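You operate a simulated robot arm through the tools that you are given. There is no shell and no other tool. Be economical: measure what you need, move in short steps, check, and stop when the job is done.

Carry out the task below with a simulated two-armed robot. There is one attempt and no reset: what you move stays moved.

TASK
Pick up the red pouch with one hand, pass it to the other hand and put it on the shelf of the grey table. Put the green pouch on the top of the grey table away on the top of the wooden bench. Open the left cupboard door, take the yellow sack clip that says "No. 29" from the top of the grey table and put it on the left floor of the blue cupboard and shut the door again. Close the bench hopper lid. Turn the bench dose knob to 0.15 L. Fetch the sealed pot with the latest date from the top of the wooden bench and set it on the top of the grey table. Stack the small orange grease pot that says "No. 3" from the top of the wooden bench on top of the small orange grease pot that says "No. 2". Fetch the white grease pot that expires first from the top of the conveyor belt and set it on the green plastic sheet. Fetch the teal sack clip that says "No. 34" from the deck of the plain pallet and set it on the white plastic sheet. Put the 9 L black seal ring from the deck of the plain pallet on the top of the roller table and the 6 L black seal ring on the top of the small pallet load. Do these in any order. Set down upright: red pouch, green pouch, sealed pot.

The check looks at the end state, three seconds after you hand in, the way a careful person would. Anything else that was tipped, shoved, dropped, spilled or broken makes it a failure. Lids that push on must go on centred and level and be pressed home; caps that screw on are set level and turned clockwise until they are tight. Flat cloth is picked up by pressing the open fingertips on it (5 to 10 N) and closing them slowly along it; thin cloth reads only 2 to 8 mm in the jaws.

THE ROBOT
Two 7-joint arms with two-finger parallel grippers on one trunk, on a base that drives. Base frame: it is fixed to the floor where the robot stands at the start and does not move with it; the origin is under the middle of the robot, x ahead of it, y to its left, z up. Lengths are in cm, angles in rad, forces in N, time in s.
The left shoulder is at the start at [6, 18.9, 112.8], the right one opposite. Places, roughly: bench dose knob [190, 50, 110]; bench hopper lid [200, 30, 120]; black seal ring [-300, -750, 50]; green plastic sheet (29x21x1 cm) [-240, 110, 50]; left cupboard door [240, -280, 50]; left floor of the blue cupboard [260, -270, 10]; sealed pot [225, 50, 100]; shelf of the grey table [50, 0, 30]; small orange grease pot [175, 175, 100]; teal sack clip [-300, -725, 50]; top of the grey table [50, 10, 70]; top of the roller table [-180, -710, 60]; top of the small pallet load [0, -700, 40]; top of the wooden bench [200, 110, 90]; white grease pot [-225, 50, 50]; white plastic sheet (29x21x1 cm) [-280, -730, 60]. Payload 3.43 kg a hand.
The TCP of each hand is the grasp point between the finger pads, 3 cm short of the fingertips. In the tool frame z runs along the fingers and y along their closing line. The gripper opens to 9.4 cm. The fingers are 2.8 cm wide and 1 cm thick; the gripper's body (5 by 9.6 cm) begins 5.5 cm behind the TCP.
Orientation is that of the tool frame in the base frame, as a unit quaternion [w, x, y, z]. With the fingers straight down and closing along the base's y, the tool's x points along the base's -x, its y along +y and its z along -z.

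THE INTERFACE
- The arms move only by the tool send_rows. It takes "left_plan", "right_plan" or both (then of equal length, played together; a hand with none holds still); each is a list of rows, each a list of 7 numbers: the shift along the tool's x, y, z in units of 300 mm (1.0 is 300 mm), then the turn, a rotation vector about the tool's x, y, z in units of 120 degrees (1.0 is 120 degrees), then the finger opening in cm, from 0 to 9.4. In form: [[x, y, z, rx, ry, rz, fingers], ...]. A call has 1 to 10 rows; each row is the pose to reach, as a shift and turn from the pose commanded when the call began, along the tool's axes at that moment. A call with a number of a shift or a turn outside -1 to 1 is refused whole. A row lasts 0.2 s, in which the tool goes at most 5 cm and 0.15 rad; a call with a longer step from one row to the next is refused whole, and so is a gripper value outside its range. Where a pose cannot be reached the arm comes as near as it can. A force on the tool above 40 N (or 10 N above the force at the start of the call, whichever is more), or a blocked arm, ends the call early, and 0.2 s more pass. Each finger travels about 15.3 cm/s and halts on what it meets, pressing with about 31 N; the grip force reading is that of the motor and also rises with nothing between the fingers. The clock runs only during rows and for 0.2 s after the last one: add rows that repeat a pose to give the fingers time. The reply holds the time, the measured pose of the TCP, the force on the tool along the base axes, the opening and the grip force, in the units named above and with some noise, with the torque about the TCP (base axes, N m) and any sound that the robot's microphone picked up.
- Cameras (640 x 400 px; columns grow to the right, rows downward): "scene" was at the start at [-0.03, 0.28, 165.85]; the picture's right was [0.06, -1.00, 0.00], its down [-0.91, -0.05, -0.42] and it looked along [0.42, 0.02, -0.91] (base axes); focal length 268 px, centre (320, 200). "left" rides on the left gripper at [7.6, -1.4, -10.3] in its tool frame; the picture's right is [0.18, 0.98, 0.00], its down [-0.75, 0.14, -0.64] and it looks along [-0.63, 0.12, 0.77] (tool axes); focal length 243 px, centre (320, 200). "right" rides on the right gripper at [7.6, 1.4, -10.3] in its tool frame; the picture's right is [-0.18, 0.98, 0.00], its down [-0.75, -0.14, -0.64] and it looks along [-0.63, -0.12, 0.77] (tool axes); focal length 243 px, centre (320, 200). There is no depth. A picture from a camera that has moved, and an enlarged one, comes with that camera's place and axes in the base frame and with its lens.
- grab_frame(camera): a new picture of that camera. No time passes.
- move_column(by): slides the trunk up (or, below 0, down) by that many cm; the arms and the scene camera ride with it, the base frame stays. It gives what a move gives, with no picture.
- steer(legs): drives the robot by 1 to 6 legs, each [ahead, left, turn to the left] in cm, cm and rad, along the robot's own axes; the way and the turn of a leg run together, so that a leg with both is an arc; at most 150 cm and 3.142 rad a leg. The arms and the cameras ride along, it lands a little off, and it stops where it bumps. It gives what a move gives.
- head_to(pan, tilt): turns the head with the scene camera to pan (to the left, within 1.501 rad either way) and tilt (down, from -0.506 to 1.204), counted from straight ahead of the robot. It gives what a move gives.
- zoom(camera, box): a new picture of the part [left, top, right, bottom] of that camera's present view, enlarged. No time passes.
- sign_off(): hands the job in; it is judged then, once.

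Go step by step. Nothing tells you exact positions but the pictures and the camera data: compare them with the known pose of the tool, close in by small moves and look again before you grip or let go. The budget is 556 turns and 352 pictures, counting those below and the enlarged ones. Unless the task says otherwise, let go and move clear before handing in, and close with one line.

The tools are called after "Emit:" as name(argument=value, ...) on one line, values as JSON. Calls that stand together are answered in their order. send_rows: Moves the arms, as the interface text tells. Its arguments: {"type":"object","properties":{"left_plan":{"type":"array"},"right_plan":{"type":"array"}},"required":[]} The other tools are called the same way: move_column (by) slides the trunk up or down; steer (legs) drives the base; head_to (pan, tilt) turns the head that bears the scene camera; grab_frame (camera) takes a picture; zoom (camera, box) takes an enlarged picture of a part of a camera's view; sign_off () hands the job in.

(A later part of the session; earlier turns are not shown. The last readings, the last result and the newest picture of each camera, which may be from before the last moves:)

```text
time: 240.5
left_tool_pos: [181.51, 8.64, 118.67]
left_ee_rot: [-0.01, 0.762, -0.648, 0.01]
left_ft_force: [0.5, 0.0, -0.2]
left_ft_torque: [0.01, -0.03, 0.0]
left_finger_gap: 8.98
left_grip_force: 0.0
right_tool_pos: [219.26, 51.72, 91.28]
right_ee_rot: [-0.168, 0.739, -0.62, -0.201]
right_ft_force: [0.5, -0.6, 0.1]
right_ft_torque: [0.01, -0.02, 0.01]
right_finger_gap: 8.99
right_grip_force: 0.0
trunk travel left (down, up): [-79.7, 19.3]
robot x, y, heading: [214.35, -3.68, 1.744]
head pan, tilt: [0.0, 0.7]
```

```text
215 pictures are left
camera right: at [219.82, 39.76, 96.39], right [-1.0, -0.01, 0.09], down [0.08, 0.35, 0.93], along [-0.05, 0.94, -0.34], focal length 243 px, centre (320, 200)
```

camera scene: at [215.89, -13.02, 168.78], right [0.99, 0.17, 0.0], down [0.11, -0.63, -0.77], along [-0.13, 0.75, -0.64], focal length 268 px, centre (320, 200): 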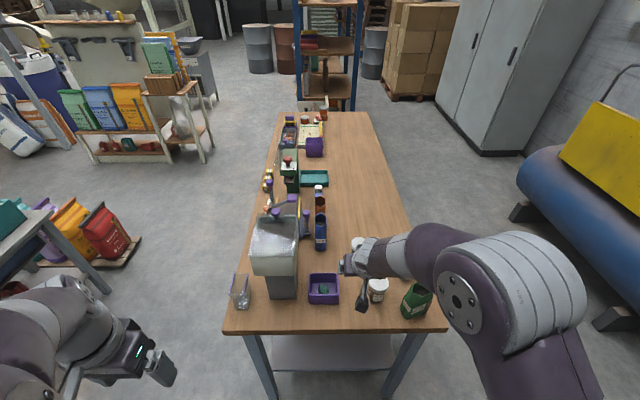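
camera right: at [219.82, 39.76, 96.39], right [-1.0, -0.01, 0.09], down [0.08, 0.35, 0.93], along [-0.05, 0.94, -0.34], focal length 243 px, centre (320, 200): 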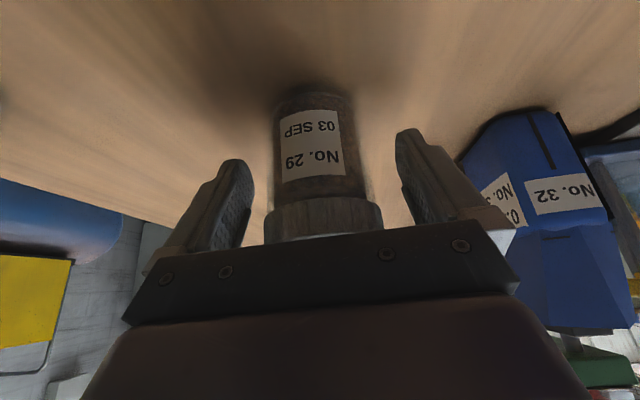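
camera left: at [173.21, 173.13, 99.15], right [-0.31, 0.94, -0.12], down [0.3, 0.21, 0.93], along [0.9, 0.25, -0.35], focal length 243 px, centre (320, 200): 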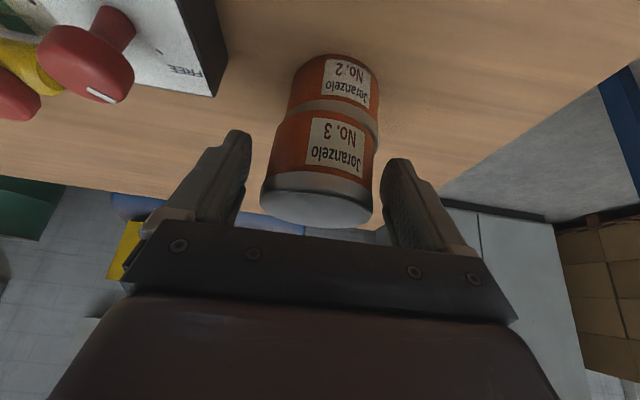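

Emit:
send_rows(right_plan=[[0, 0, 0, 0, 0, 0, 8], [0, 0, 0, 0, 0, 0, 7], [0, 0, 0, 0, 0, 0, 6], [0, 0, 0, 0, 0, 0, 5], [0, 0, 0, 0, 0, 0, 4], [0, 0, 0, 0, 0, 0, 4]])

Emit:
send_rows(right_plan=[[-0.03, 0, -0.05, 0, 0, 0, 4], [-0.09, 0, -0.15, 0, 0, 0, 4], [-0.15, 0, -0.26, 0, 0, 0, 4], [-0.22, 0, -0.38, 0, 0, 0, 4], [-0.28, 0, -0.48, 0, 0, 0, 4]])

Emit:
grab_frame(camera="right")

```text
time: 241.9
left_tool_pos: [181.45, 8.69, 118.71]
left_ee_rot: [-0.01, 0.761, -0.648, 0.009]
left_ft_force: [0.0, -0.1, 0.9]
left_ft_torque: [0.02, 0.01, -0.01]
left_finger_gap: 8.99
left_grip_force: 0.0
right_tool_pos: [219.27, 51.81, 91.3]
right_ee_rot: [-0.168, 0.74, -0.62, -0.2]
right_ft_force: [-0.2, -0.3, 0.4]
right_ft_torque: [0.02, 0.06, -0.01]
right_finger_gap: 6.46
right_grip_force: 30.6
trunk travel left (down, up): [-79.7, 19.3]
robot x, y, heading: [214.29, -4.1, 1.744]
head pan, tilt: [0.0, 0.7]
```

```text
time: 243.1
left_tool_pos: [181.48, 8.61, 118.87]
left_ee_rot: [-0.011, 0.761, -0.648, 0.009]
left_ft_force: [-0.8, -0.5, 0.1]
left_ft_torque: [0.0, 0.03, -0.03]
left_finger_gap: 9.0
left_grip_force: 0.1
right_tool_pos: [218.97, 51.68, 108.12]
right_ee_rot: [-0.167, 0.74, -0.62, -0.201]
right_ft_force: [0.2, 0.3, -1.1]
right_ft_torque: [0.01, -0.02, 0.03]
right_finger_gap: 6.43
right_grip_force: 30.5
trunk travel left (down, up): [-79.7, 19.3]
robot x, y, heading: [214.36, -3.88, 1.743]
head pan, tilt: [0.0, 0.7]
```

```text
214 pictures are left
camera right: at [219.53, 39.79, 113.06], right [-1.0, -0.01, 0.09], down [0.08, 0.35, 0.93], along [-0.05, 0.94, -0.34], focal length 243 px, centre (320, 200)
```

right: 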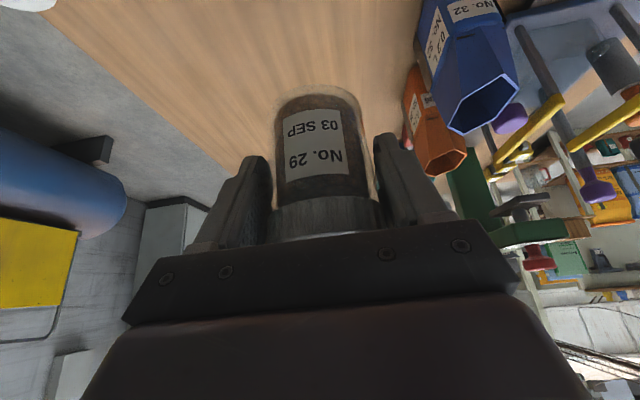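

Pot No. 29 is held. I back out and drive to the back side of the grey table, facing it.

Emit:
steer(legs=[[-48, 0, 0], [0, 112, 0], [0, 0, 1.57]])

Emit:
head_to(pan=-0.3, tilt=0.8)

Emit:
grab_frame(camera="scene")

```text
time: 255.1
left_tool_pos: [101.09, -102.48, 118.72]
left_ee_rot: [-0.014, 0.996, 0.087, 0.0]
left_ft_force: [0.5, 0.4, 0.7]
left_ft_torque: [0.0, -0.03, -0.01]
left_finger_gap: 9.02
left_grip_force: 0.0
right_tool_pos: [57.39, -65.6, 107.98]
right_ee_rot: [0.025, 0.961, 0.09, -0.261]
right_ft_force: [-0.3, 0.5, -0.7]
right_ft_torque: [-0.03, 0.01, -0.03]
right_finger_gap: 6.41
right_grip_force: 30.6
trunk travel left (down, up): [-79.7, 19.3]
robot x, y, heading: [113.1, -69.59, -2.954]
head pan, tilt: [0.0, 0.7]
```

```text
time: 255.9
left_tool_pos: [101.12, -102.51, 118.68]
left_ee_rot: [-0.014, 0.996, 0.086, -0.001]
left_ft_force: [0.5, -0.6, -0.4]
left_ft_torque: [-0.04, -0.02, 0.0]
left_finger_gap: 9.0
left_grip_force: 0.1
right_tool_pos: [57.37, -65.57, 108.09]
right_ee_rot: [0.025, 0.961, 0.091, -0.261]
right_ft_force: [0.0, 0.5, -1.0]
right_ft_torque: [0.02, -0.01, 0.04]
right_finger_gap: 6.41
right_grip_force: 31.5
trunk travel left (down, up): [-79.7, 19.3]
robot x, y, heading: [113.27, -69.57, -2.959]
head pan, tilt: [-0.3, 0.799]
```

```text
213 pictures are left
camera scene: at [110.82, -67.44, 167.95], right [0.11, 0.99, 0.0], down [0.71, -0.08, -0.7], along [-0.69, 0.08, -0.72], focal length 268 px, centre (320, 200)
```

scene: 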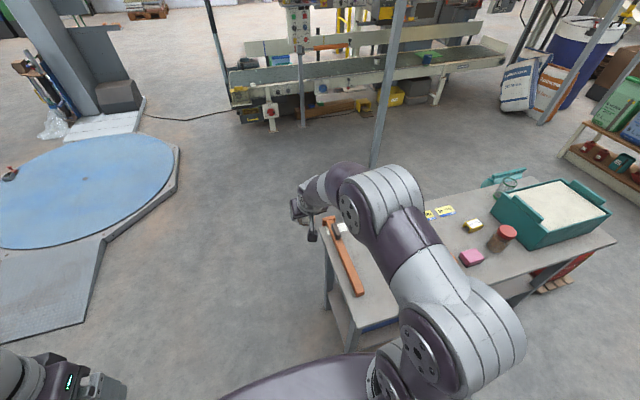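

The thing I bumped earlier is a fixed post near (−92, 10). I strafe right along the table's back.

Emit:
steer(legs=[[-2, -62, 0]])

Emit:
head_to(pan=0.0, tilt=1.0)

Emit:
grab_frame(camera="scene")

Emit:
grab_frame(camera="right")

```text
time: 259.3
left_tool_pos: [91.85, -42.45, 118.59]
left_ee_rot: [-0.014, 0.996, 0.087, -0.001]
left_ft_force: [-0.2, -0.1, 0.8]
left_ft_torque: [0.01, -0.02, -0.01]
left_finger_gap: 8.99
left_grip_force: 0.0
right_tool_pos: [48.1, -5.55, 107.91]
right_ee_rot: [0.025, 0.961, 0.091, -0.26]
right_ft_force: [0.2, 0.3, -0.9]
right_ft_torque: [0.02, 0.02, 0.02]
right_finger_gap: 6.39
right_grip_force: 30.6
trunk travel left (down, up): [-79.7, 19.3]
robot x, y, heading: [103.93, -9.5, -2.956]
head pan, tilt: [-0.3, 0.799]
```

```text
time: 260.1
left_tool_pos: [91.84, -42.4, 118.65]
left_ee_rot: [-0.014, 0.996, 0.087, 0.0]
left_ft_force: [0.3, 0.5, 0.1]
left_ft_torque: [0.01, -0.02, -0.01]
left_finger_gap: 8.97
left_grip_force: 0.0
right_tool_pos: [48.1, -5.42, 107.99]
right_ee_rot: [0.024, 0.961, 0.09, -0.26]
right_ft_force: [-0.4, -0.4, -1.2]
right_ft_torque: [-0.02, 0.0, -0.02]
right_finger_gap: 6.39
right_grip_force: 30.9
trunk travel left (down, up): [-79.7, 19.3]
robot x, y, heading: [103.79, -9.2, -2.957]
head pan, tilt: [0.0, 1.0]
```

```text
212 pictures are left
camera scene: at [102.74, -9.57, 166.44], right [-0.18, 0.98, 0.0], down [0.83, 0.15, -0.54], along [-0.53, -0.1, -0.84], focal length 268 px, centre (320, 200)
```

scene: 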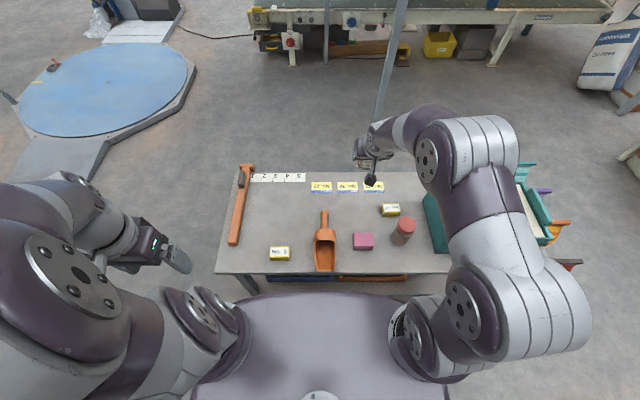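

```text
211 pictures are left
camera right: at [59.9, -4.8, 113.0], right [0.03, -1.0, 0.09], down [-0.35, 0.08, 0.93], along [-0.94, -0.06, -0.34], focal length 243 px, centre (320, 200)
```

right: 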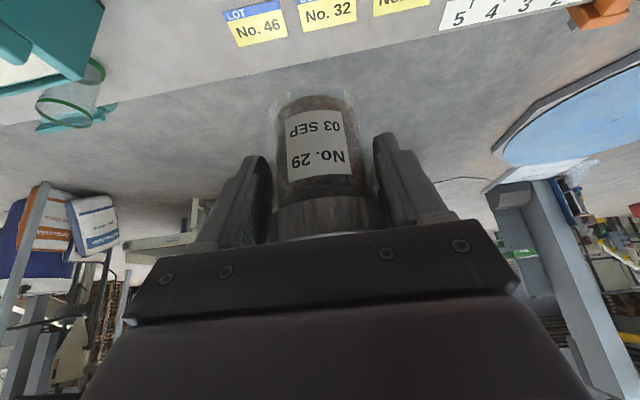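

The former red-pouch spot (47, −6) is free, and the pot is right above it. I drive 5 cm closer, pull the hand back 5 cm and lower.

Emit:
steer(legs=[[5, 0, 0]])

Emit:
send_rows(right_plan=[[0.144, 0, -0.083, 0, 0, 0, 4], [0.22, 0, 0.043, 0, 0, 0, 4], [0.295, 0, 0.17, 0, 0, 0, 4], [0.37, 0, 0.3, 0, 0, 0, 4], [0.445, 0, 0.43, 0, 0, 0, 4], [0.5, 0, 0.525, 0, 0, 0, 4]])

Emit:
grab_frame(camera="right")

Emit:
grab_frame(camera="scene")

```text
time: 261.0
left_tool_pos: [87.47, -43.36, 118.74]
left_ee_rot: [-0.014, 0.996, 0.087, -0.002]
left_ft_force: [0.0, 0.0, -0.2]
left_ft_torque: [0.01, 0.04, 0.0]
left_finger_gap: 9.01
left_grip_force: 0.1
right_tool_pos: [43.67, -6.39, 108.12]
right_ee_rot: [0.025, 0.96, 0.091, -0.262]
right_ft_force: [0.1, 0.3, -0.4]
right_ft_torque: [-0.01, -0.03, 0.0]
right_finger_gap: 6.43
right_grip_force: 31.3
trunk travel left (down, up): [-79.7, 19.3]
robot x, y, heading: [99.15, -10.51, -2.958]
head pan, tilt: [0.0, 1.0]
```

```text
time: 262.4
left_tool_pos: [87.11, -43.28, 118.68]
left_ee_rot: [-0.013, 0.996, 0.087, 0.0]
left_ft_force: [0.3, 0.1, 0.1]
left_ft_torque: [0.0, 0.0, -0.02]
left_finger_gap: 8.99
left_grip_force: 0.1
right_tool_pos: [48.21, -5.49, 86.71]
right_ee_rot: [0.025, 0.961, 0.091, -0.259]
right_ft_force: [-0.2, 0.1, -2.4]
right_ft_torque: [-0.02, -0.01, 0.0]
right_finger_gap: 6.36
right_grip_force: 30.7
trunk travel left (down, up): [-79.7, 19.3]
robot x, y, heading: [98.5, -10.4, -2.96]
head pan, tilt: [0.0, 1.0]
```

```text
210 pictures are left
camera right: at [59.9, -4.78, 91.71], right [0.03, -1.0, 0.09], down [-0.35, 0.08, 0.93], along [-0.94, -0.06, -0.34], focal length 243 px, centre (320, 200)
```

right: 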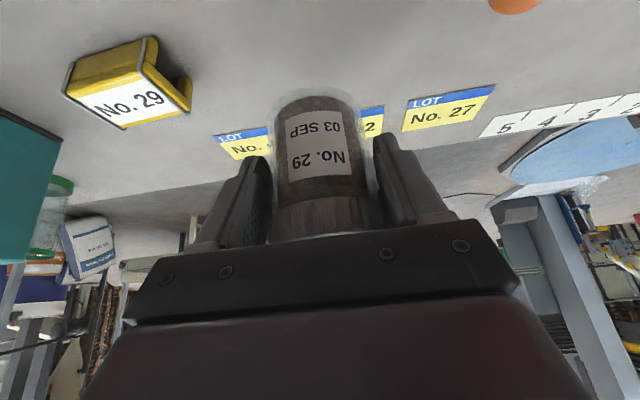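

```text
209 pictures are left
camera scene: at [97.9, -10.48, 166.44], right [-0.18, 0.98, 0.0], down [0.83, 0.16, -0.54], along [-0.53, -0.1, -0.84], focal length 268 px, centre (320, 200)
```

scene: 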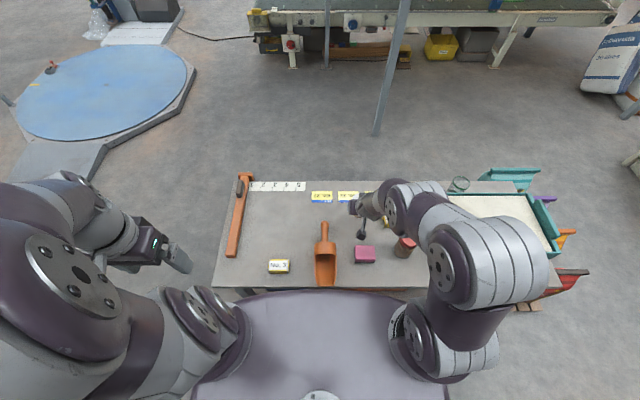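

Emit:
send_rows(right_plan=[[0.046, 0, 0.08, 0, 0, 0, 4], [0.092, 0, 0.159, 0, 0, 0, 4], [0.092, 0, 0.159, 0, 0, 0, 4]])

Emit:
send_rows(right_plan=[[0.006, 0, 0.01, 0, 0, 0, 4], [0.012, 0, 0.02, 0, 0, 0, 4], [0.018, 0, 0.03, 0, 0, 0, 4], [0.018, 0, 0.03, 0, 0, 0, 4]])

```text
time: 263.2
left_tool_pos: [87.15, -43.37, 118.74]
left_ee_rot: [-0.013, 0.996, 0.087, -0.001]
left_ft_force: [-0.5, 0.4, -0.3]
left_ft_torque: [0.03, 0.0, 0.02]
left_finger_gap: 8.99
left_grip_force: 0.0
right_tool_pos: [48.25, -5.29, 81.49]
right_ee_rot: [0.025, 0.961, 0.092, -0.26]
right_ft_force: [0.3, 0.9, -1.1]
right_ft_torque: [-0.02, -0.02, 0.0]
right_finger_gap: 6.37
right_grip_force: 30.5
trunk travel left (down, up): [-79.7, 19.3]
robot x, y, heading: [98.89, -10.21, -2.956]
head pan, tilt: [0.0, 1.0]
```

```text
time: 264.2
left_tool_pos: [87.15, -43.31, 118.64]
left_ee_rot: [-0.014, 0.996, 0.087, -0.001]
left_ft_force: [0.0, 0.2, -0.1]
left_ft_torque: [0.0, 0.0, -0.02]
left_finger_gap: 9.01
left_grip_force: 0.1
right_tool_pos: [48.32, -5.43, 80.21]
right_ee_rot: [0.025, 0.961, 0.091, -0.26]
right_ft_force: [-0.6, 0.6, -0.9]
right_ft_torque: [0.01, 0.0, 0.03]
right_finger_gap: 6.42
right_grip_force: 30.9
trunk travel left (down, up): [-79.7, 19.3]
robot x, y, heading: [99.12, -10.19, -2.955]
head pan, tilt: [0.0, 1.0]
```

Emit:
send_rows(right_plan=[[0.006, 0, 0.01, 0, 0, 0, 4], [0.012, 0, 0.02, 0, 0, 0, 4], [0.018, 0, 0.03, 0, 0, 0, 4], [0.018, 0, 0.03, 0, 0, 0, 4]])

Emit:
grab_frame(camera="right")

```text
time: 265.2
left_tool_pos: [87.2, -43.38, 118.66]
left_ee_rot: [-0.014, 0.996, 0.087, -0.001]
left_ft_force: [-0.7, -0.3, 0.6]
left_ft_torque: [0.03, -0.02, 0.02]
left_finger_gap: 9.02
left_grip_force: 0.0
right_tool_pos: [48.22, -5.5, 79.36]
right_ee_rot: [0.026, 0.96, 0.092, -0.261]
right_ft_force: [0.0, -0.9, 11.6]
right_ft_torque: [-0.34, -0.02, 0.04]
right_finger_gap: 6.39
right_grip_force: 31.1
trunk travel left (down, up): [-79.7, 19.3]
robot x, y, heading: [98.85, -9.99, -2.959]
head pan, tilt: [0.0, 1.0]
```

```text
208 pictures are left
camera right: at [60.0, -4.82, 84.38], right [0.03, -1.0, 0.09], down [-0.34, 0.08, 0.94], along [-0.94, -0.06, -0.34], focal length 243 px, centre (320, 200)
```

right: 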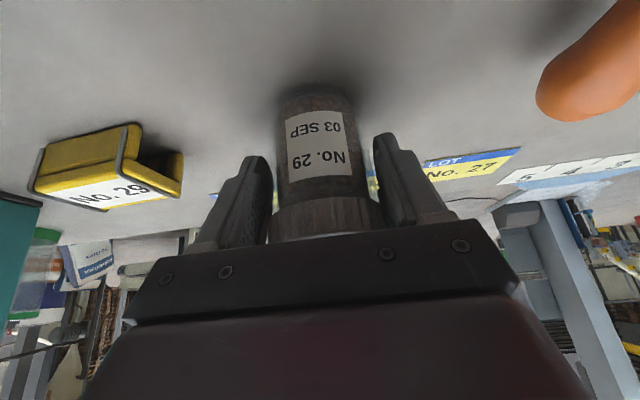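

Contact at 11.6 N. I release and rise.

Emit:
send_rows(right_plan=[[0, 0, 0, 0, 0, 0, 6.7], [0, 0, 0, 0, 0, 0, 7.4], [0, 0, 0, 0, 0, 0, 8.4], [0, 0, 0, 0, 0, 0, 8.6], [-0.05, 0, -0.087, 0, 0, 0, 8.6], [-0.11, 0, -0.19, 0, 0, 0, 8.6], [-0.18, 0, -0.31, 0, 0, 0, 8.6], [-0.25, 0, -0.43, 0, 0, 0, 8.6], [-0.3, 0, -0.52, 0, 0, 0, 8.6]])

Emit:
grab_frame(camera="right")

```text
time: 267.2
left_tool_pos: [87.15, -43.35, 118.7]
left_ee_rot: [-0.014, 0.996, 0.087, 0.0]
left_ft_force: [-0.4, -0.4, 0.2]
left_ft_torque: [-0.01, 0.02, 0.0]
left_finger_gap: 8.99
left_grip_force: 0.1
right_tool_pos: [48.44, -5.44, 97.15]
right_ee_rot: [0.024, 0.961, 0.091, -0.26]
right_ft_force: [0.1, 0.5, 0.1]
right_ft_torque: [-0.01, -0.03, -0.03]
right_finger_gap: 8.6
right_grip_force: 0.0
trunk travel left (down, up): [-79.7, 19.3]
robot x, y, heading: [99.39, -10.56, -2.959]
head pan, tilt: [0.0, 1.0]
```

```text
207 pictures are left
camera right: at [60.21, -4.77, 102.22], right [0.03, -1.0, 0.09], down [-0.35, 0.08, 0.93], along [-0.94, -0.06, -0.34], focal length 243 px, centre (320, 200)
```

right: 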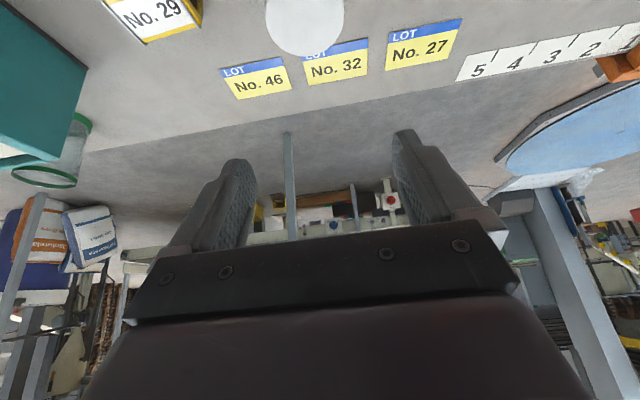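

The sealed pot is on the grey table. Now the yellow clip: I clear the right hand sideways and look at the clip closely.

Emit:
send_rows(right_plan=[[0.1, -0.1, -0.06, 0, 0, 0, 8.6], [0.2, -0.2, -0.12, 0, 0, 0, 8.6], [0.3, -0.3, -0.18, 0, 0, 0, 8.6], [0.4, -0.4, -0.24, 0, 0, 0, 8.6]])

Emit:
zoom(camera="scene", box=[300, 170, 460, 280])

Emit:
zoom(camera="scene", box=[370, 200, 420, 235])

```text
time: 268.2
left_tool_pos: [87.35, -43.4, 118.8]
left_ee_rot: [-0.014, 0.996, 0.087, -0.002]
left_ft_force: [0.8, 0.3, 0.5]
left_ft_torque: [-0.03, 0.06, 0.01]
left_finger_gap: 8.99
left_grip_force: 0.1
right_tool_pos: [62.64, -0.31, 97.62]
right_ee_rot: [0.01, 0.961, 0.09, -0.262]
right_ft_force: [0.9, -0.3, 0.8]
right_ft_torque: [0.02, 0.04, 0.02]
right_finger_gap: 8.59
right_grip_force: 0.1
right hand out of reach, approached as far as the arm can: row 2, 3, 4
trunk travel left (down, up): [-79.7, 19.3]
robot x, y, heading: [99.18, -10.29, -2.956]
head pan, tilt: [0.0, 1.0]
```

```text
3.64 times, centred on (380, 225) of scene
camera zoom: at [98.33, -10.52, 166.44], right [-0.18, 0.98, 0.0], down [0.83, 0.16, -0.54], along [-0.53, -0.1, -0.84], focal length 974 px, centre (102, 109)
```

zoom: 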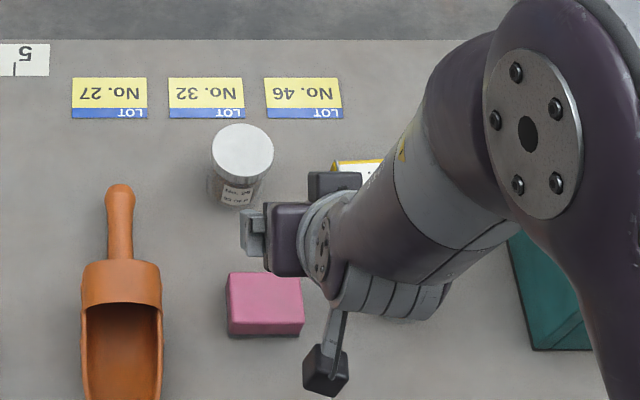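

```text
11.43 times, centred on (395, 218) of scene
camera zoom: at [98.33, -10.52, 166.44], right [-0.18, 0.98, 0.0], down [0.83, 0.16, -0.54], along [-0.53, -0.1, -0.84], focal length 3062 px, centre (-537, 0)
```

zoom: 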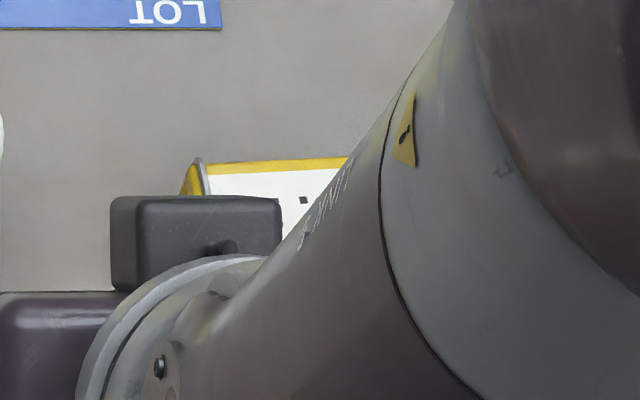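

The right arm cannot work neatly here (jar behind the clip), so I go round to the table's front for the clip. First retract the right hand up, then drive.

Emit:
send_rows(right_plan=[[0.0, 0, -0.12, 0, 0.06, 0, 8.6], [0.0, 0, -0.24, 0, 0.12, 0, 8.6], [0.0, 0, -0.34, 0, 0.18, 0, 8.6]])

Emit:
steer(legs=[[-3, 95, 0], [0, 0, 3.03], [-120, 0, 0], [0, 118, 0]])

Emit:
head_to(pan=0.0, tilt=1.0)

Emit:
grab_frame(camera="scene")

```text
time: 269.0
left_tool_pos: [86.73, -43.26, 118.68]
left_ee_rot: [-0.013, 0.996, 0.087, 0.001]
left_ft_force: [-0.3, 0.6, -0.7]
left_ft_torque: [0.0, -0.08, -0.05]
left_finger_gap: 9.01
left_grip_force: 0.1
right_tool_pos: [65.22, 9.91, 105.84]
right_ee_rot: [0.01, 0.993, 0.094, -0.067]
right_ft_force: [-1.2, 0.3, 1.6]
right_ft_torque: [-0.05, -0.11, 0.03]
right_finger_gap: 8.6
right_grip_force: 0.0
right hand out of reach, approached as far as the arm can: row 1, 2
trunk travel left (down, up): [-79.7, 19.3]
robot x, y, heading: [99.02, -10.25, -2.956]
head pan, tilt: [0.0, 1.0]
```

```text
time: 292.2
left_tool_pos: [17.79, 47.31, 118.64]
left_ee_rot: [-0.001, 0.012, 1.0, -0.014]
left_ft_force: [0.3, -0.2, -0.3]
left_ft_torque: [-0.01, 0.03, 0.0]
left_finger_gap: 9.03
left_grip_force: 0.1
right_tool_pos: [29.07, -9.15, 106.16]
right_ee_rot: [0.075, 0.004, 0.997, -0.001]
right_ft_force: [-0.2, -0.2, -0.5]
right_ft_torque: [0.02, 0.04, 0.05]
right_finger_gap: 8.61
right_grip_force: 0.1
trunk travel left (down, up): [-79.7, 19.3]
robot x, y, heading: [-0.43, 17.57, -0.014]
head pan, tilt: [0.0, 1.0]
```

```text
time: 292.8
left_tool_pos: [17.81, 47.49, 118.66]
left_ee_rot: [-0.001, 0.012, 1.0, -0.014]
left_ft_force: [0.6, 0.1, 0.1]
left_ft_torque: [0.01, 0.04, 0.01]
left_finger_gap: 8.98
left_grip_force: 0.1
right_tool_pos: [28.99, -9.22, 106.13]
right_ee_rot: [0.076, 0.005, 0.997, 0.0]
right_ft_force: [-0.2, 0.4, 0.7]
right_ft_torque: [-0.02, 0.01, -0.03]
right_finger_gap: 8.58
right_grip_force: 0.1
trunk travel left (down, up): [-79.7, 19.3]
robot x, y, heading: [-0.52, 17.29, -0.01]
head pan, tilt: [0.0, 1.0]
```

```text
204 pictures are left
camera scene: at [0.45, 17.29, 166.44], right [-0.01, -1.0, 0.0], down [-0.84, 0.01, -0.54], along [0.54, -0.01, -0.84], focal length 268 px, centre (320, 200)
```

scene: 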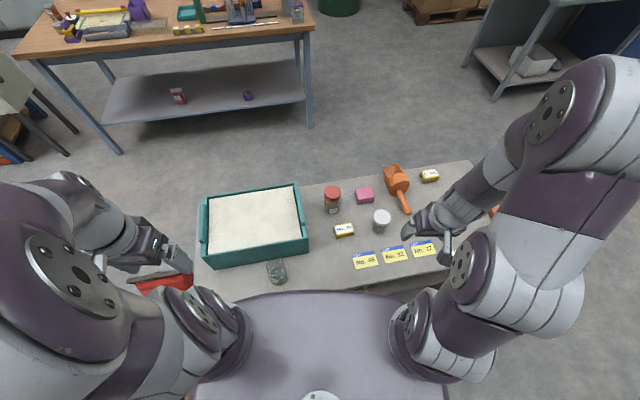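

Emit:
zoom(camera="scene", box=[315, 180, 415, 260])

Emit:
zoom(camera="scene", box=[330, 217, 360, 242])

Emit:
grab_frame(camera="right")

```text
5.00 times, centred on (365, 220) of scene
camera zoom: at [0.45, 17.29, 166.44], right [-0.01, -1.0, 0.0], down [-0.84, 0.01, -0.54], along [0.54, -0.01, -0.84], focal length 1340 px, centre (95, 100)
```

zoom: 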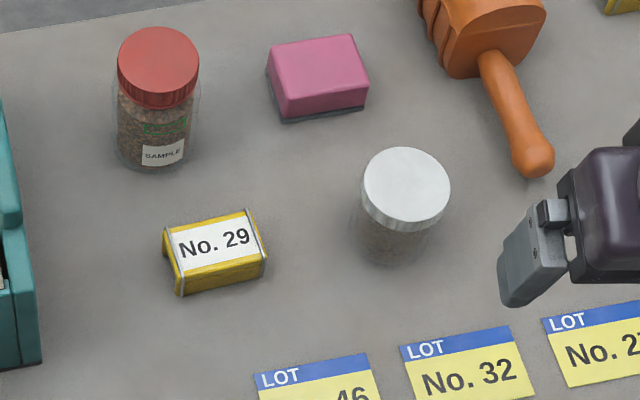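

```text
16.00 times, centred on (345, 230) of scene
camera zoom: at [0.45, 17.29, 166.44], right [-0.01, -1.0, 0.0], down [-0.84, 0.01, -0.54], along [0.54, -0.01, -0.84], focal length 4286 px, centre (-80, -272)
```

zoom: 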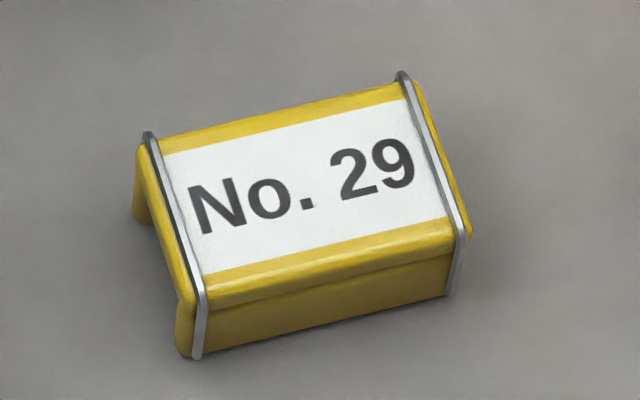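

```text
201 pictures are left
camera right: at [19.84, -7.79, 115.18], right [0.19, 0.98, 0.03], down [0.65, -0.15, 0.75], along [0.74, -0.13, -0.66], focal length 243 px, centre (320, 200)
```

right: 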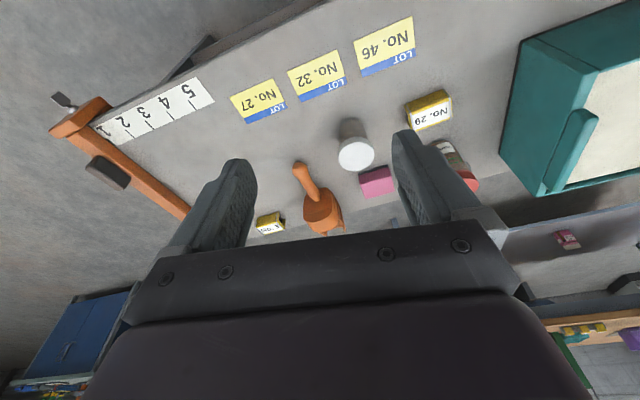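

Clip centre is about (45, 8.3), top z≈75.5, 6.6 cm long, yawed 16°. I turn and tilt the right hand 45° forward and stage above it.

Emit:
send_rows(right_plan=[[-0.06, 0.08, 0.05, 0, 0, -0.03, 9.2], [-0.12, 0.16, 0.1, 0, 0, -0.06, 9.2], [-0.18, 0.24, 0.15, 0, 0, -0.09, 9.2], [-0.24, 0.32, 0.2, 0, 0, -0.12, 9.2], [-0.3, 0.4, 0.248, 0, 0, -0.135, 9.2]])

Emit:
send_rows(right_plan=[[0, 0, 0, 0, -0.06, 0, 9.2], [0, 0, 0, 0, -0.12, 0, 9.2], [0, 0, 0, 0, -0.18, 0, 9.2], [0, 0, 0, 0, -0.24, 0, 9.2], [0, 0, 0, 0, -0.302, 0, 9.2]])

Emit:
grab_frame(camera="right")

```text
time: 294.0
left_tool_pos: [17.97, 47.58, 118.74]
left_ee_rot: [-0.002, 0.013, 1.0, -0.014]
left_ft_force: [0.0, 0.5, 0.4]
left_ft_torque: [-0.02, 0.03, 0.03]
left_finger_gap: 8.98
left_grip_force: 0.1
right_tool_pos: [37.47, 0.94, 100.79]
right_ee_rot: [0.085, -0.122, 0.989, -0.023]
right_ft_force: [0.1, -0.5, 0.3]
right_ft_torque: [0.01, -0.01, 0.02]
right_finger_gap: 9.21
right_grip_force: 0.0
right hand out of reach, approached as far as the arm can: row 4, 5
trunk travel left (down, up): [-79.7, 19.3]
robot x, y, heading: [-0.29, 17.35, -0.015]
head pan, tilt: [0.0, 1.0]
```

```text
time: 295.2
left_tool_pos: [17.71, 47.39, 118.76]
left_ee_rot: [-0.001, 0.013, 1.0, -0.014]
left_ft_force: [-0.8, -0.3, 1.3]
left_ft_torque: [0.02, -0.03, -0.01]
left_finger_gap: 9.0
left_grip_force: 0.1
right_tool_pos: [37.13, 0.7, 101.06]
right_ee_rot: [0.38, -0.132, 0.915, 0.032]
right_ft_force: [-0.5, -0.1, 0.6]
right_ft_torque: [-0.01, 0.0, 0.02]
right_finger_gap: 9.2
right_grip_force: 0.0
right hand out of reach, approached as far as the arm can: row 1, 2, 3
trunk travel left (down, up): [-79.7, 19.3]
robot x, y, heading: [-0.3, 17.35, -0.011]
head pan, tilt: [0.0, 1.0]
```

```text
200 pictures are left
camera right: at [24.44, -1.34, 102.83], right [-0.14, 0.99, 0.09], down [0.11, -0.07, 0.99], along [0.99, 0.14, -0.1], focal length 243 px, centre (320, 200)
```

right: 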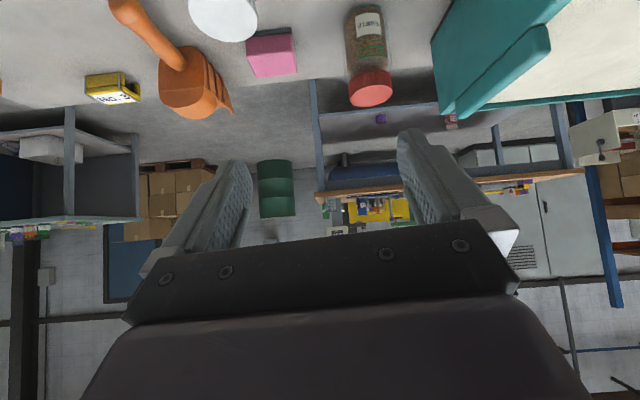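

Emit:
send_rows(right_plan=[[0.03, 0.1, 0.07, 0, 0, 0, 9.2], [0.05, 0.196, 0.17, 0, 0, 0, 9.2], [0.08, 0.196, 0.3, 0, 0, 0, 9.2], [0.12, 0.196, 0.43, 0, 0, 0, 9.2], [0.15, 0.196, 0.549, 0, 0, 0, 9.2]])

Emit:
grab_frame(camera="right")

Emit:
zoom(camera="scene", box=[300, 170, 420, 260])

```text
time: 296.4
left_tool_pos: [17.87, 47.47, 118.61]
left_ee_rot: [-0.001, 0.011, 1.0, -0.014]
left_ft_force: [-0.4, 0.3, -0.5]
left_ft_torque: [0.02, 0.02, 0.0]
left_finger_gap: 9.01
left_grip_force: 0.0
right_tool_pos: [43.95, 7.91, 85.64]
right_ee_rot: [0.378, -0.132, 0.916, 0.031]
right_ft_force: [-0.2, -0.7, -0.1]
right_ft_torque: [0.0, -0.02, 0.01]
right_finger_gap: 9.2
right_grip_force: 0.0
trunk travel left (down, up): [-79.7, 19.3]
robot x, y, heading: [-0.04, 17.46, -0.013]
head pan, tilt: [0.0, 1.0]
```

```text
199 pictures are left
camera right: at [31.36, 5.91, 87.65], right [-0.14, 0.99, 0.09], down [0.11, -0.07, 0.99], along [0.98, 0.14, -0.1], focal length 243 px, centre (320, 200)
```

right: 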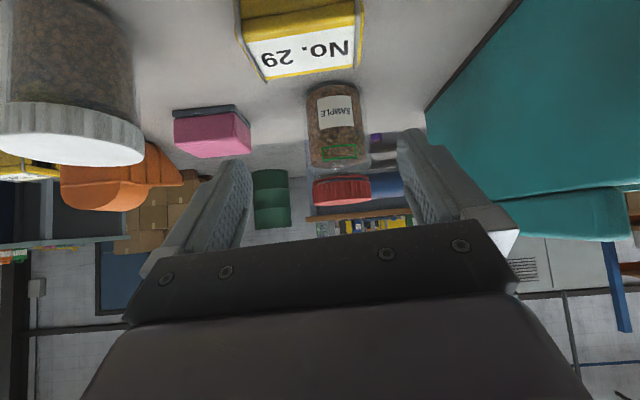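

```text
4.44 times, centred on (360, 215) of scene
camera zoom: at [0.57, 17.32, 166.44], right [-0.01, -1.0, 0.0], down [-0.84, 0.01, -0.54], along [0.54, -0.01, -0.84], focal length 1191 px, centre (142, 133)
```

zoom: 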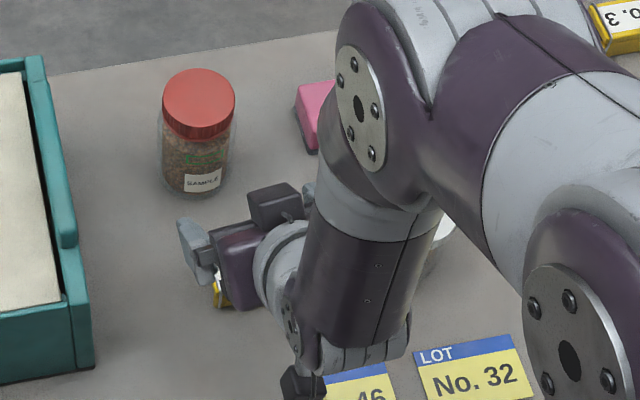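

Emit:
send_rows(right_plan=[[0.06, 0, 0.075, 0, 0, 0, 9.2], [0.13, 0, 0.15, 0, 0, 0, 9.2], [0.18, 0, 0.207, 0, 0, 0, 9.2], [0.18, 0, 0.207, 0, 0, 0, 9.2]])

Emit:
grab_frame(camera="right")

```text
time: 297.4
left_tool_pos: [17.85, 47.38, 118.7]
left_ee_rot: [-0.001, 0.013, 1.0, -0.014]
left_ft_force: [0.6, 0.7, 0.5]
left_ft_torque: [0.0, -0.02, -0.01]
left_finger_gap: 9.01
left_grip_force: 0.1
right_tool_pos: [44.76, 7.91, 77.53]
right_ee_rot: [0.379, -0.133, 0.915, 0.032]
right_ft_force: [-0.4, 0.1, 1.0]
right_ft_torque: [-0.03, 0.0, -0.01]
right_finger_gap: 9.19
right_grip_force: 0.0
trunk travel left (down, up): [-79.7, 19.3]
robot x, y, heading: [-0.42, 17.65, -0.013]
head pan, tilt: [0.0, 1.0]
```

```text
197 pictures are left
camera right: at [32.04, 5.77, 79.49], right [-0.14, 0.99, 0.09], down [0.11, -0.07, 0.99], along [0.98, 0.14, -0.1], focal length 243 px, centre (320, 200)
```

right: 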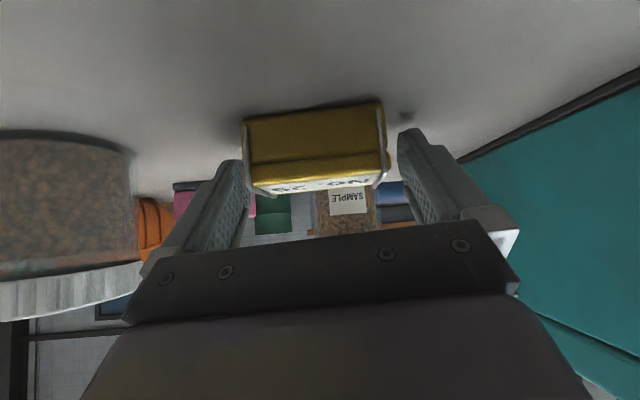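

Emit:
send_rows(right_plan=[[0.022, -0.008, 0.024, 0, 0, 0, 9.2], [0.022, -0.008, 0.024, 0, 0, 0, 8.6], [0.022, -0.008, 0.024, 0, 0, 0, 7.8], [0.022, -0.008, 0.024, 0, 0, 0, 7], [0.022, -0.008, 0.024, 0, 0, 0, 6], [0.022, -0.008, 0.024, 0, 0, 0, 5], [0.022, -0.008, 0.024, 0, 0, 0, 5]])

Emit:
grab_frame(camera="right")

```text
time: 297.9
left_tool_pos: [17.12, 47.59, 118.89]
left_ee_rot: [0.002, 0.012, 1.0, -0.013]
left_ft_force: [-0.2, 0.5, -0.3]
left_ft_torque: [0.0, -0.01, 0.01]
left_finger_gap: 8.99
left_grip_force: 0.2
right_tool_pos: [44.69, 7.87, 77.22]
right_ee_rot: [0.388, -0.134, 0.911, 0.034]
right_ft_force: [-23.3, 2.8, 41.6]
right_ft_torque: [2.1, 0.84, 1.07]
right_finger_gap: 8.99
right_grip_force: 3.6
trunk travel left (down, up): [-79.7, 19.3]
robot x, y, heading: [-0.26, 17.48, -0.009]
head pan, tilt: [0.0, 1.0]
stopped in row 2 (right hand): the force on the tool passed its limit (the readings are from after the stop); the commanded pose is now the measured one
```

```text
196 pictures are left
camera right: at [31.93, 5.71, 78.94], right [-0.14, 0.99, 0.09], down [0.09, -0.08, 0.99], along [0.99, 0.15, -0.08], focal length 243 px, centre (320, 200)
```

right: 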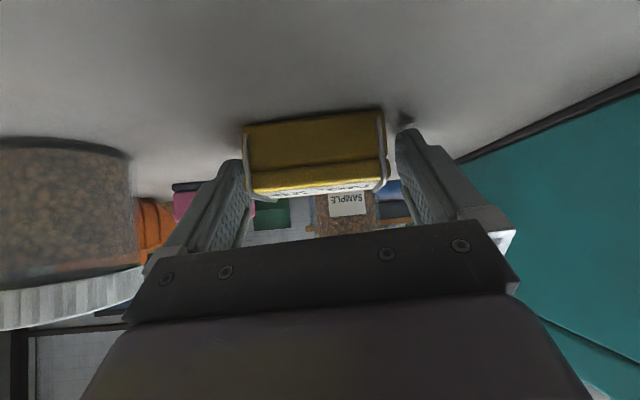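

Fingertips touched the table; I raise 0.8 cm and close.

Emit:
send_rows(right_plan=[[-0.019, 0, -0.019, 0, 0, 0, 9], [-0.019, 0, -0.019, 0, 0, 0, 8.3], [-0.019, 0, -0.019, 0, 0, 0, 7.5], [-0.019, 0, -0.019, 0, 0, 0, 6.7], [-0.019, 0, -0.019, 0, 0, 0, 6], [-0.019, 0, -0.019, 0, 0, 0, 5]])

Emit:
grab_frame(camera="right")

```text
time: 299.4
left_tool_pos: [17.77, 47.5, 118.69]
left_ee_rot: [-0.001, 0.012, 1.0, -0.014]
left_ft_force: [-0.3, -0.4, -0.8]
left_ft_torque: [0.02, -0.01, 0.0]
left_finger_gap: 9.01
left_grip_force: 0.1
right_tool_pos: [45.12, 7.77, 77.81]
right_ee_rot: [0.385, -0.132, 0.913, 0.033]
right_ft_force: [2.2, -0.8, 4.1]
right_ft_torque: [-0.08, -0.04, -0.01]
right_finger_gap: 7.33
right_grip_force: 30.9
trunk travel left (down, up): [-79.7, 19.3]
robot x, y, heading: [-0.21, 17.37, -0.011]
head pan, tilt: [0.0, 1.0]
```

```text
195 pictures are left
camera right: at [32.41, 5.67, 79.51], right [-0.14, 0.99, 0.09], down [0.1, -0.08, 0.99], along [0.99, 0.15, -0.08], focal length 243 px, centre (320, 200)
```

right: 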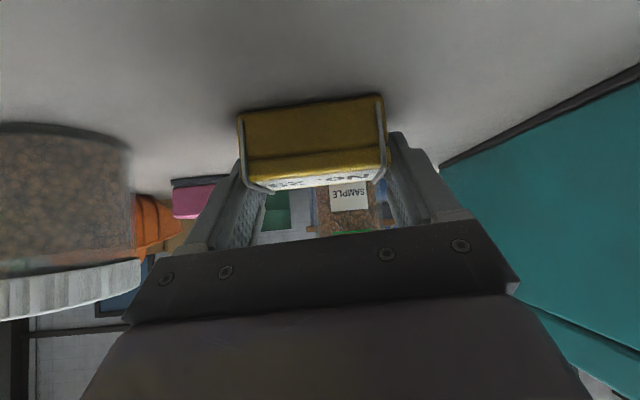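

Gripped at 7.3 cm. I lift straight up and check.

Emit:
send_rows(right_plan=[[-0.03, 0, -0.03, 0, 0, 0, 5], [-0.09, 0, -0.09, 0, 0, 0, 5], [-0.18, 0, -0.18, 0, 0, 0, 5], [-0.28, 0, -0.28, 0, 0, 0, 5], [-0.38, 0, -0.38, 0, 0, 0, 5]])

Emit:
grab_frame(camera="right")

Emit:
grab_frame(camera="scene")

```text
time: 300.6
left_tool_pos: [17.79, 47.46, 118.81]
left_ee_rot: [0.0, 0.011, 1.0, -0.013]
left_ft_force: [-0.2, 0.3, -0.8]
left_ft_torque: [-0.01, -0.02, 0.0]
left_finger_gap: 8.97
left_grip_force: 0.1
right_tool_pos: [44.83, 8.51, 93.63]
right_ee_rot: [0.385, -0.133, 0.913, 0.033]
right_ft_force: [0.6, 0.4, -1.0]
right_ft_torque: [-0.02, 0.05, 0.0]
right_finger_gap: 7.3
right_grip_force: 31.3
trunk travel left (down, up): [-79.7, 19.3]
robot x, y, heading: [0.06, 16.85, -0.015]
head pan, tilt: [0.0, 1.0]
```

```text
194 pictures are left
camera right: at [32.09, 6.39, 95.42], right [-0.14, 0.99, 0.09], down [0.1, -0.08, 0.99], along [0.99, 0.15, -0.09], focal length 243 px, centre (320, 200)
```

right: 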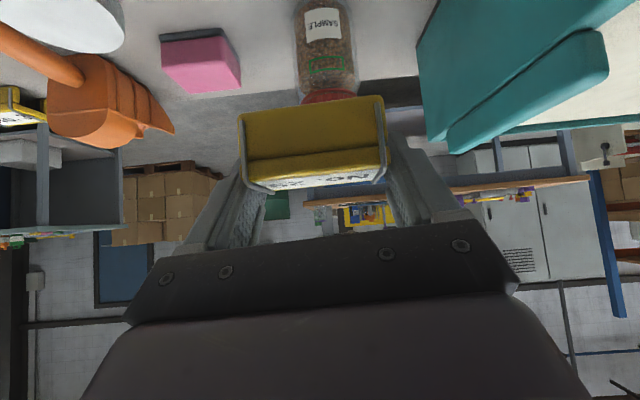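

```text
193 pictures are left
camera scene: at [0.3, 17.31, 166.43], right [-0.01, -1.0, 0.0], down [-0.84, 0.01, -0.54], along [0.54, -0.01, -0.84], focal length 268 px, centre (320, 200)
```

scene: 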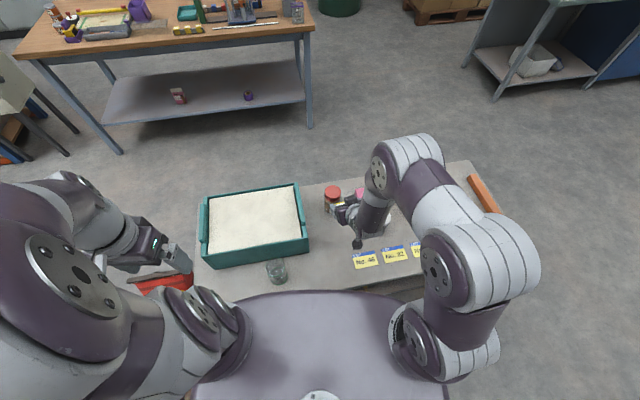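

Clip held. I back off, go round the table's right end toward the cupboard and look.

Emit:
steer(legs=[[-14, 0, 0], [0, -125, 0], [100, -20, 0]])

Emit:
head_to(pan=-0.7, tilt=0.5)

Emit:
grab_frame(camera="scene")

```text
time: 312.7
left_tool_pos: [102.77, -98.52, 118.77]
left_ee_rot: [-0.001, 0.013, 1.0, -0.014]
left_ft_force: [0.0, -0.2, 0.8]
left_ft_torque: [0.03, -0.04, -0.03]
left_finger_gap: 9.02
left_grip_force: 0.0
right_tool_pos: [129.74, -137.44, 93.53]
right_ee_rot: [0.385, -0.131, 0.913, 0.032]
right_ft_force: [0.5, 0.6, -0.6]
right_ft_torque: [-0.01, 0.04, 0.01]
right_finger_gap: 7.29
right_grip_force: 31.4
trunk travel left (down, up): [-79.7, 19.3]
robot x, y, heading: [84.53, -128.8, -0.014]
head pan, tilt: [0.0, 1.0]
```

```text
time: 313.8
left_tool_pos: [102.86, -98.48, 118.75]
left_ee_rot: [-0.001, 0.013, 1.0, -0.015]
left_ft_force: [-0.5, -0.3, 0.3]
left_ft_torque: [0.01, -0.02, 0.0]
left_finger_gap: 9.04
left_grip_force: 0.0
right_tool_pos: [129.79, -137.48, 93.59]
right_ee_rot: [0.385, -0.131, 0.913, 0.032]
right_ft_force: [0.2, 0.0, -0.1]
right_ft_torque: [-0.03, 0.01, 0.02]
right_finger_gap: 7.3
right_grip_force: 31.4
trunk travel left (down, up): [-79.7, 19.3]
robot x, y, heading: [84.63, -128.59, -0.015]
head pan, tilt: [-0.7, 0.499]
```

```text
192 pictures are left
camera scene: at [85.28, -134.48, 170.54], right [-0.65, -0.76, 0.0], down [-0.36, 0.31, -0.88], along [0.66, -0.57, -0.48], focal length 268 px, centre (320, 200)
```

scene: 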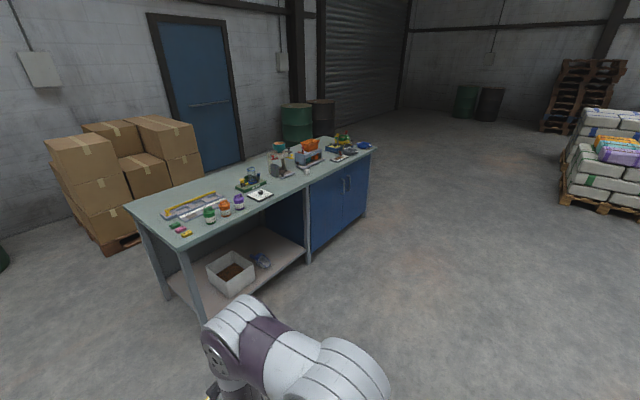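

Emit:
zoom(camera="scene", box=[280, 130, 400, 270])

```text
2.86 times, centred on (340, 200) of scene
camera zoom: at [85.28, -134.48, 170.54], right [-0.65, -0.76, 0.0], down [-0.36, 0.31, -0.88], along [0.66, -0.57, -0.48], focal length 765 px, centre (263, 200)
```

zoom: 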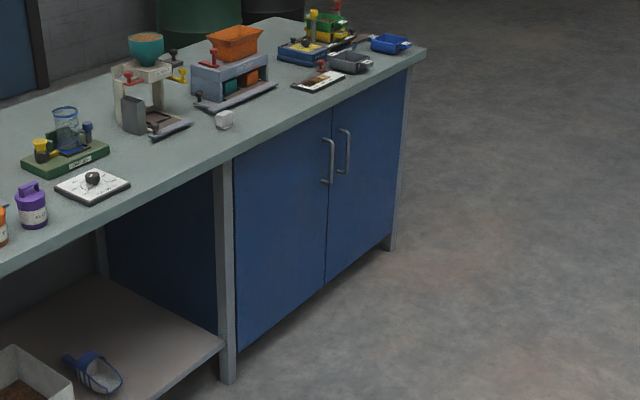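

The cupboard's left door spans about (238,−254)–(246,−303); its handle is near (241,−298.5), z≈61. I drive in front of it and look.

Emit:
steer(legs=[[30, -150, 0], [25, -35, 0.17]])

Emit:
move_column(by=-30)

Emit:
head_to(pan=0.0, tilt=0.6)

Emit:
grab_frame(camera="scene")

```text
refused: leg 1 is longer than a leg can be; nothing moved
```

```text
time: 316.8
left_tool_pos: [102.77, -98.51, 88.69]
left_ee_rot: [-0.001, 0.013, 1.0, -0.014]
left_ft_force: [0.7, -0.4, 0.2]
left_ft_torque: [-0.02, -0.02, 0.03]
left_finger_gap: 9.0
left_grip_force: 0.1
right_tool_pos: [129.72, -137.58, 63.61]
right_ee_rot: [0.384, -0.131, 0.913, 0.033]
right_ft_force: [0.1, -0.1, -0.9]
right_ft_torque: [0.01, -0.03, -0.04]
right_finger_gap: 7.27
right_grip_force: 31.2
trunk travel left (down, up): [-49.7, 49.3]
robot x, y, heading: [84.53, -128.23, -0.015]
head pan, tilt: [-0.7, 0.499]
```

```text
time: 317.8
left_tool_pos: [102.78, -98.55, 88.75]
left_ee_rot: [-0.001, 0.012, 1.0, -0.015]
left_ft_force: [0.4, 0.5, 0.1]
left_ft_torque: [0.01, -0.01, 0.02]
left_finger_gap: 9.01
left_grip_force: 0.1
right_tool_pos: [129.79, -137.59, 63.49]
right_ee_rot: [0.385, -0.132, 0.913, 0.033]
right_ft_force: [-0.3, -0.6, 0.0]
right_ft_torque: [0.03, 0.03, 0.0]
right_finger_gap: 7.3
right_grip_force: 31.2
trunk travel left (down, up): [-49.7, 49.3]
robot x, y, heading: [84.22, -128.46, -0.012]
head pan, tilt: [0.0, 0.6]
```

```text
190 pictures are left
camera scene: at [87.24, -128.67, 139.64], right [-0.02, -1.0, 0.0], down [-0.56, 0.01, -0.83], along [0.82, -0.01, -0.56], focal length 268 px, centre (320, 200)
```

scene: 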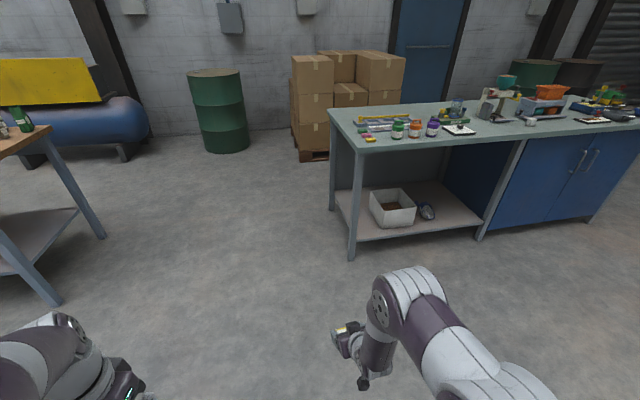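

Emit:
steer(legs=[[30, -140, 0], [25, -45, 0.17]])

Emit:
grab_frame(camera="scene")

```text
time: 327.5
left_tool_pos: [154.04, -278.83, 88.72]
left_ee_rot: [0.001, -0.068, 0.998, -0.015]
left_ft_force: [-0.2, 0.0, -0.5]
left_ft_torque: [0.05, 0.02, 0.0]
left_finger_gap: 9.02
left_grip_force: 0.1
right_tool_pos: [186.88, -313.07, 63.6]
right_ee_rot: [0.381, -0.204, 0.899, 0.064]
right_ft_force: [-0.5, -0.2, -0.2]
right_ft_torque: [-0.01, 0.0, 0.01]
right_finger_gap: 7.32
right_grip_force: 30.4
trunk travel left (down, up): [-49.7, 49.3]
robot x, y, heading: [140.95, -311.6, 0.149]
head pan, tilt: [0.0, 0.6]
```

```text
189 pictures are left
camera scene: at [143.55, -311.08, 139.64], right [0.15, -0.99, 0.0], down [-0.56, -0.08, -0.82], along [0.82, 0.12, -0.57], focal length 268 px, centre (320, 200)
```

scene: 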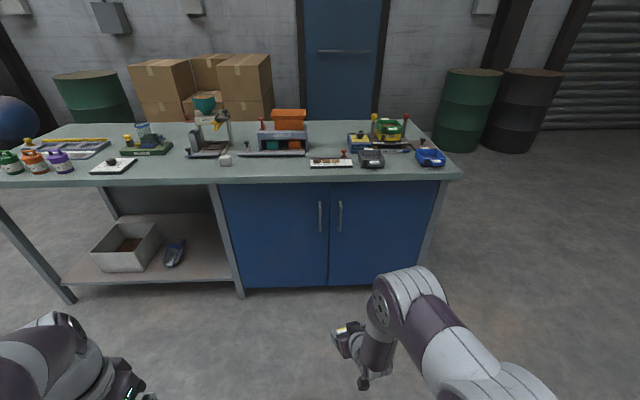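

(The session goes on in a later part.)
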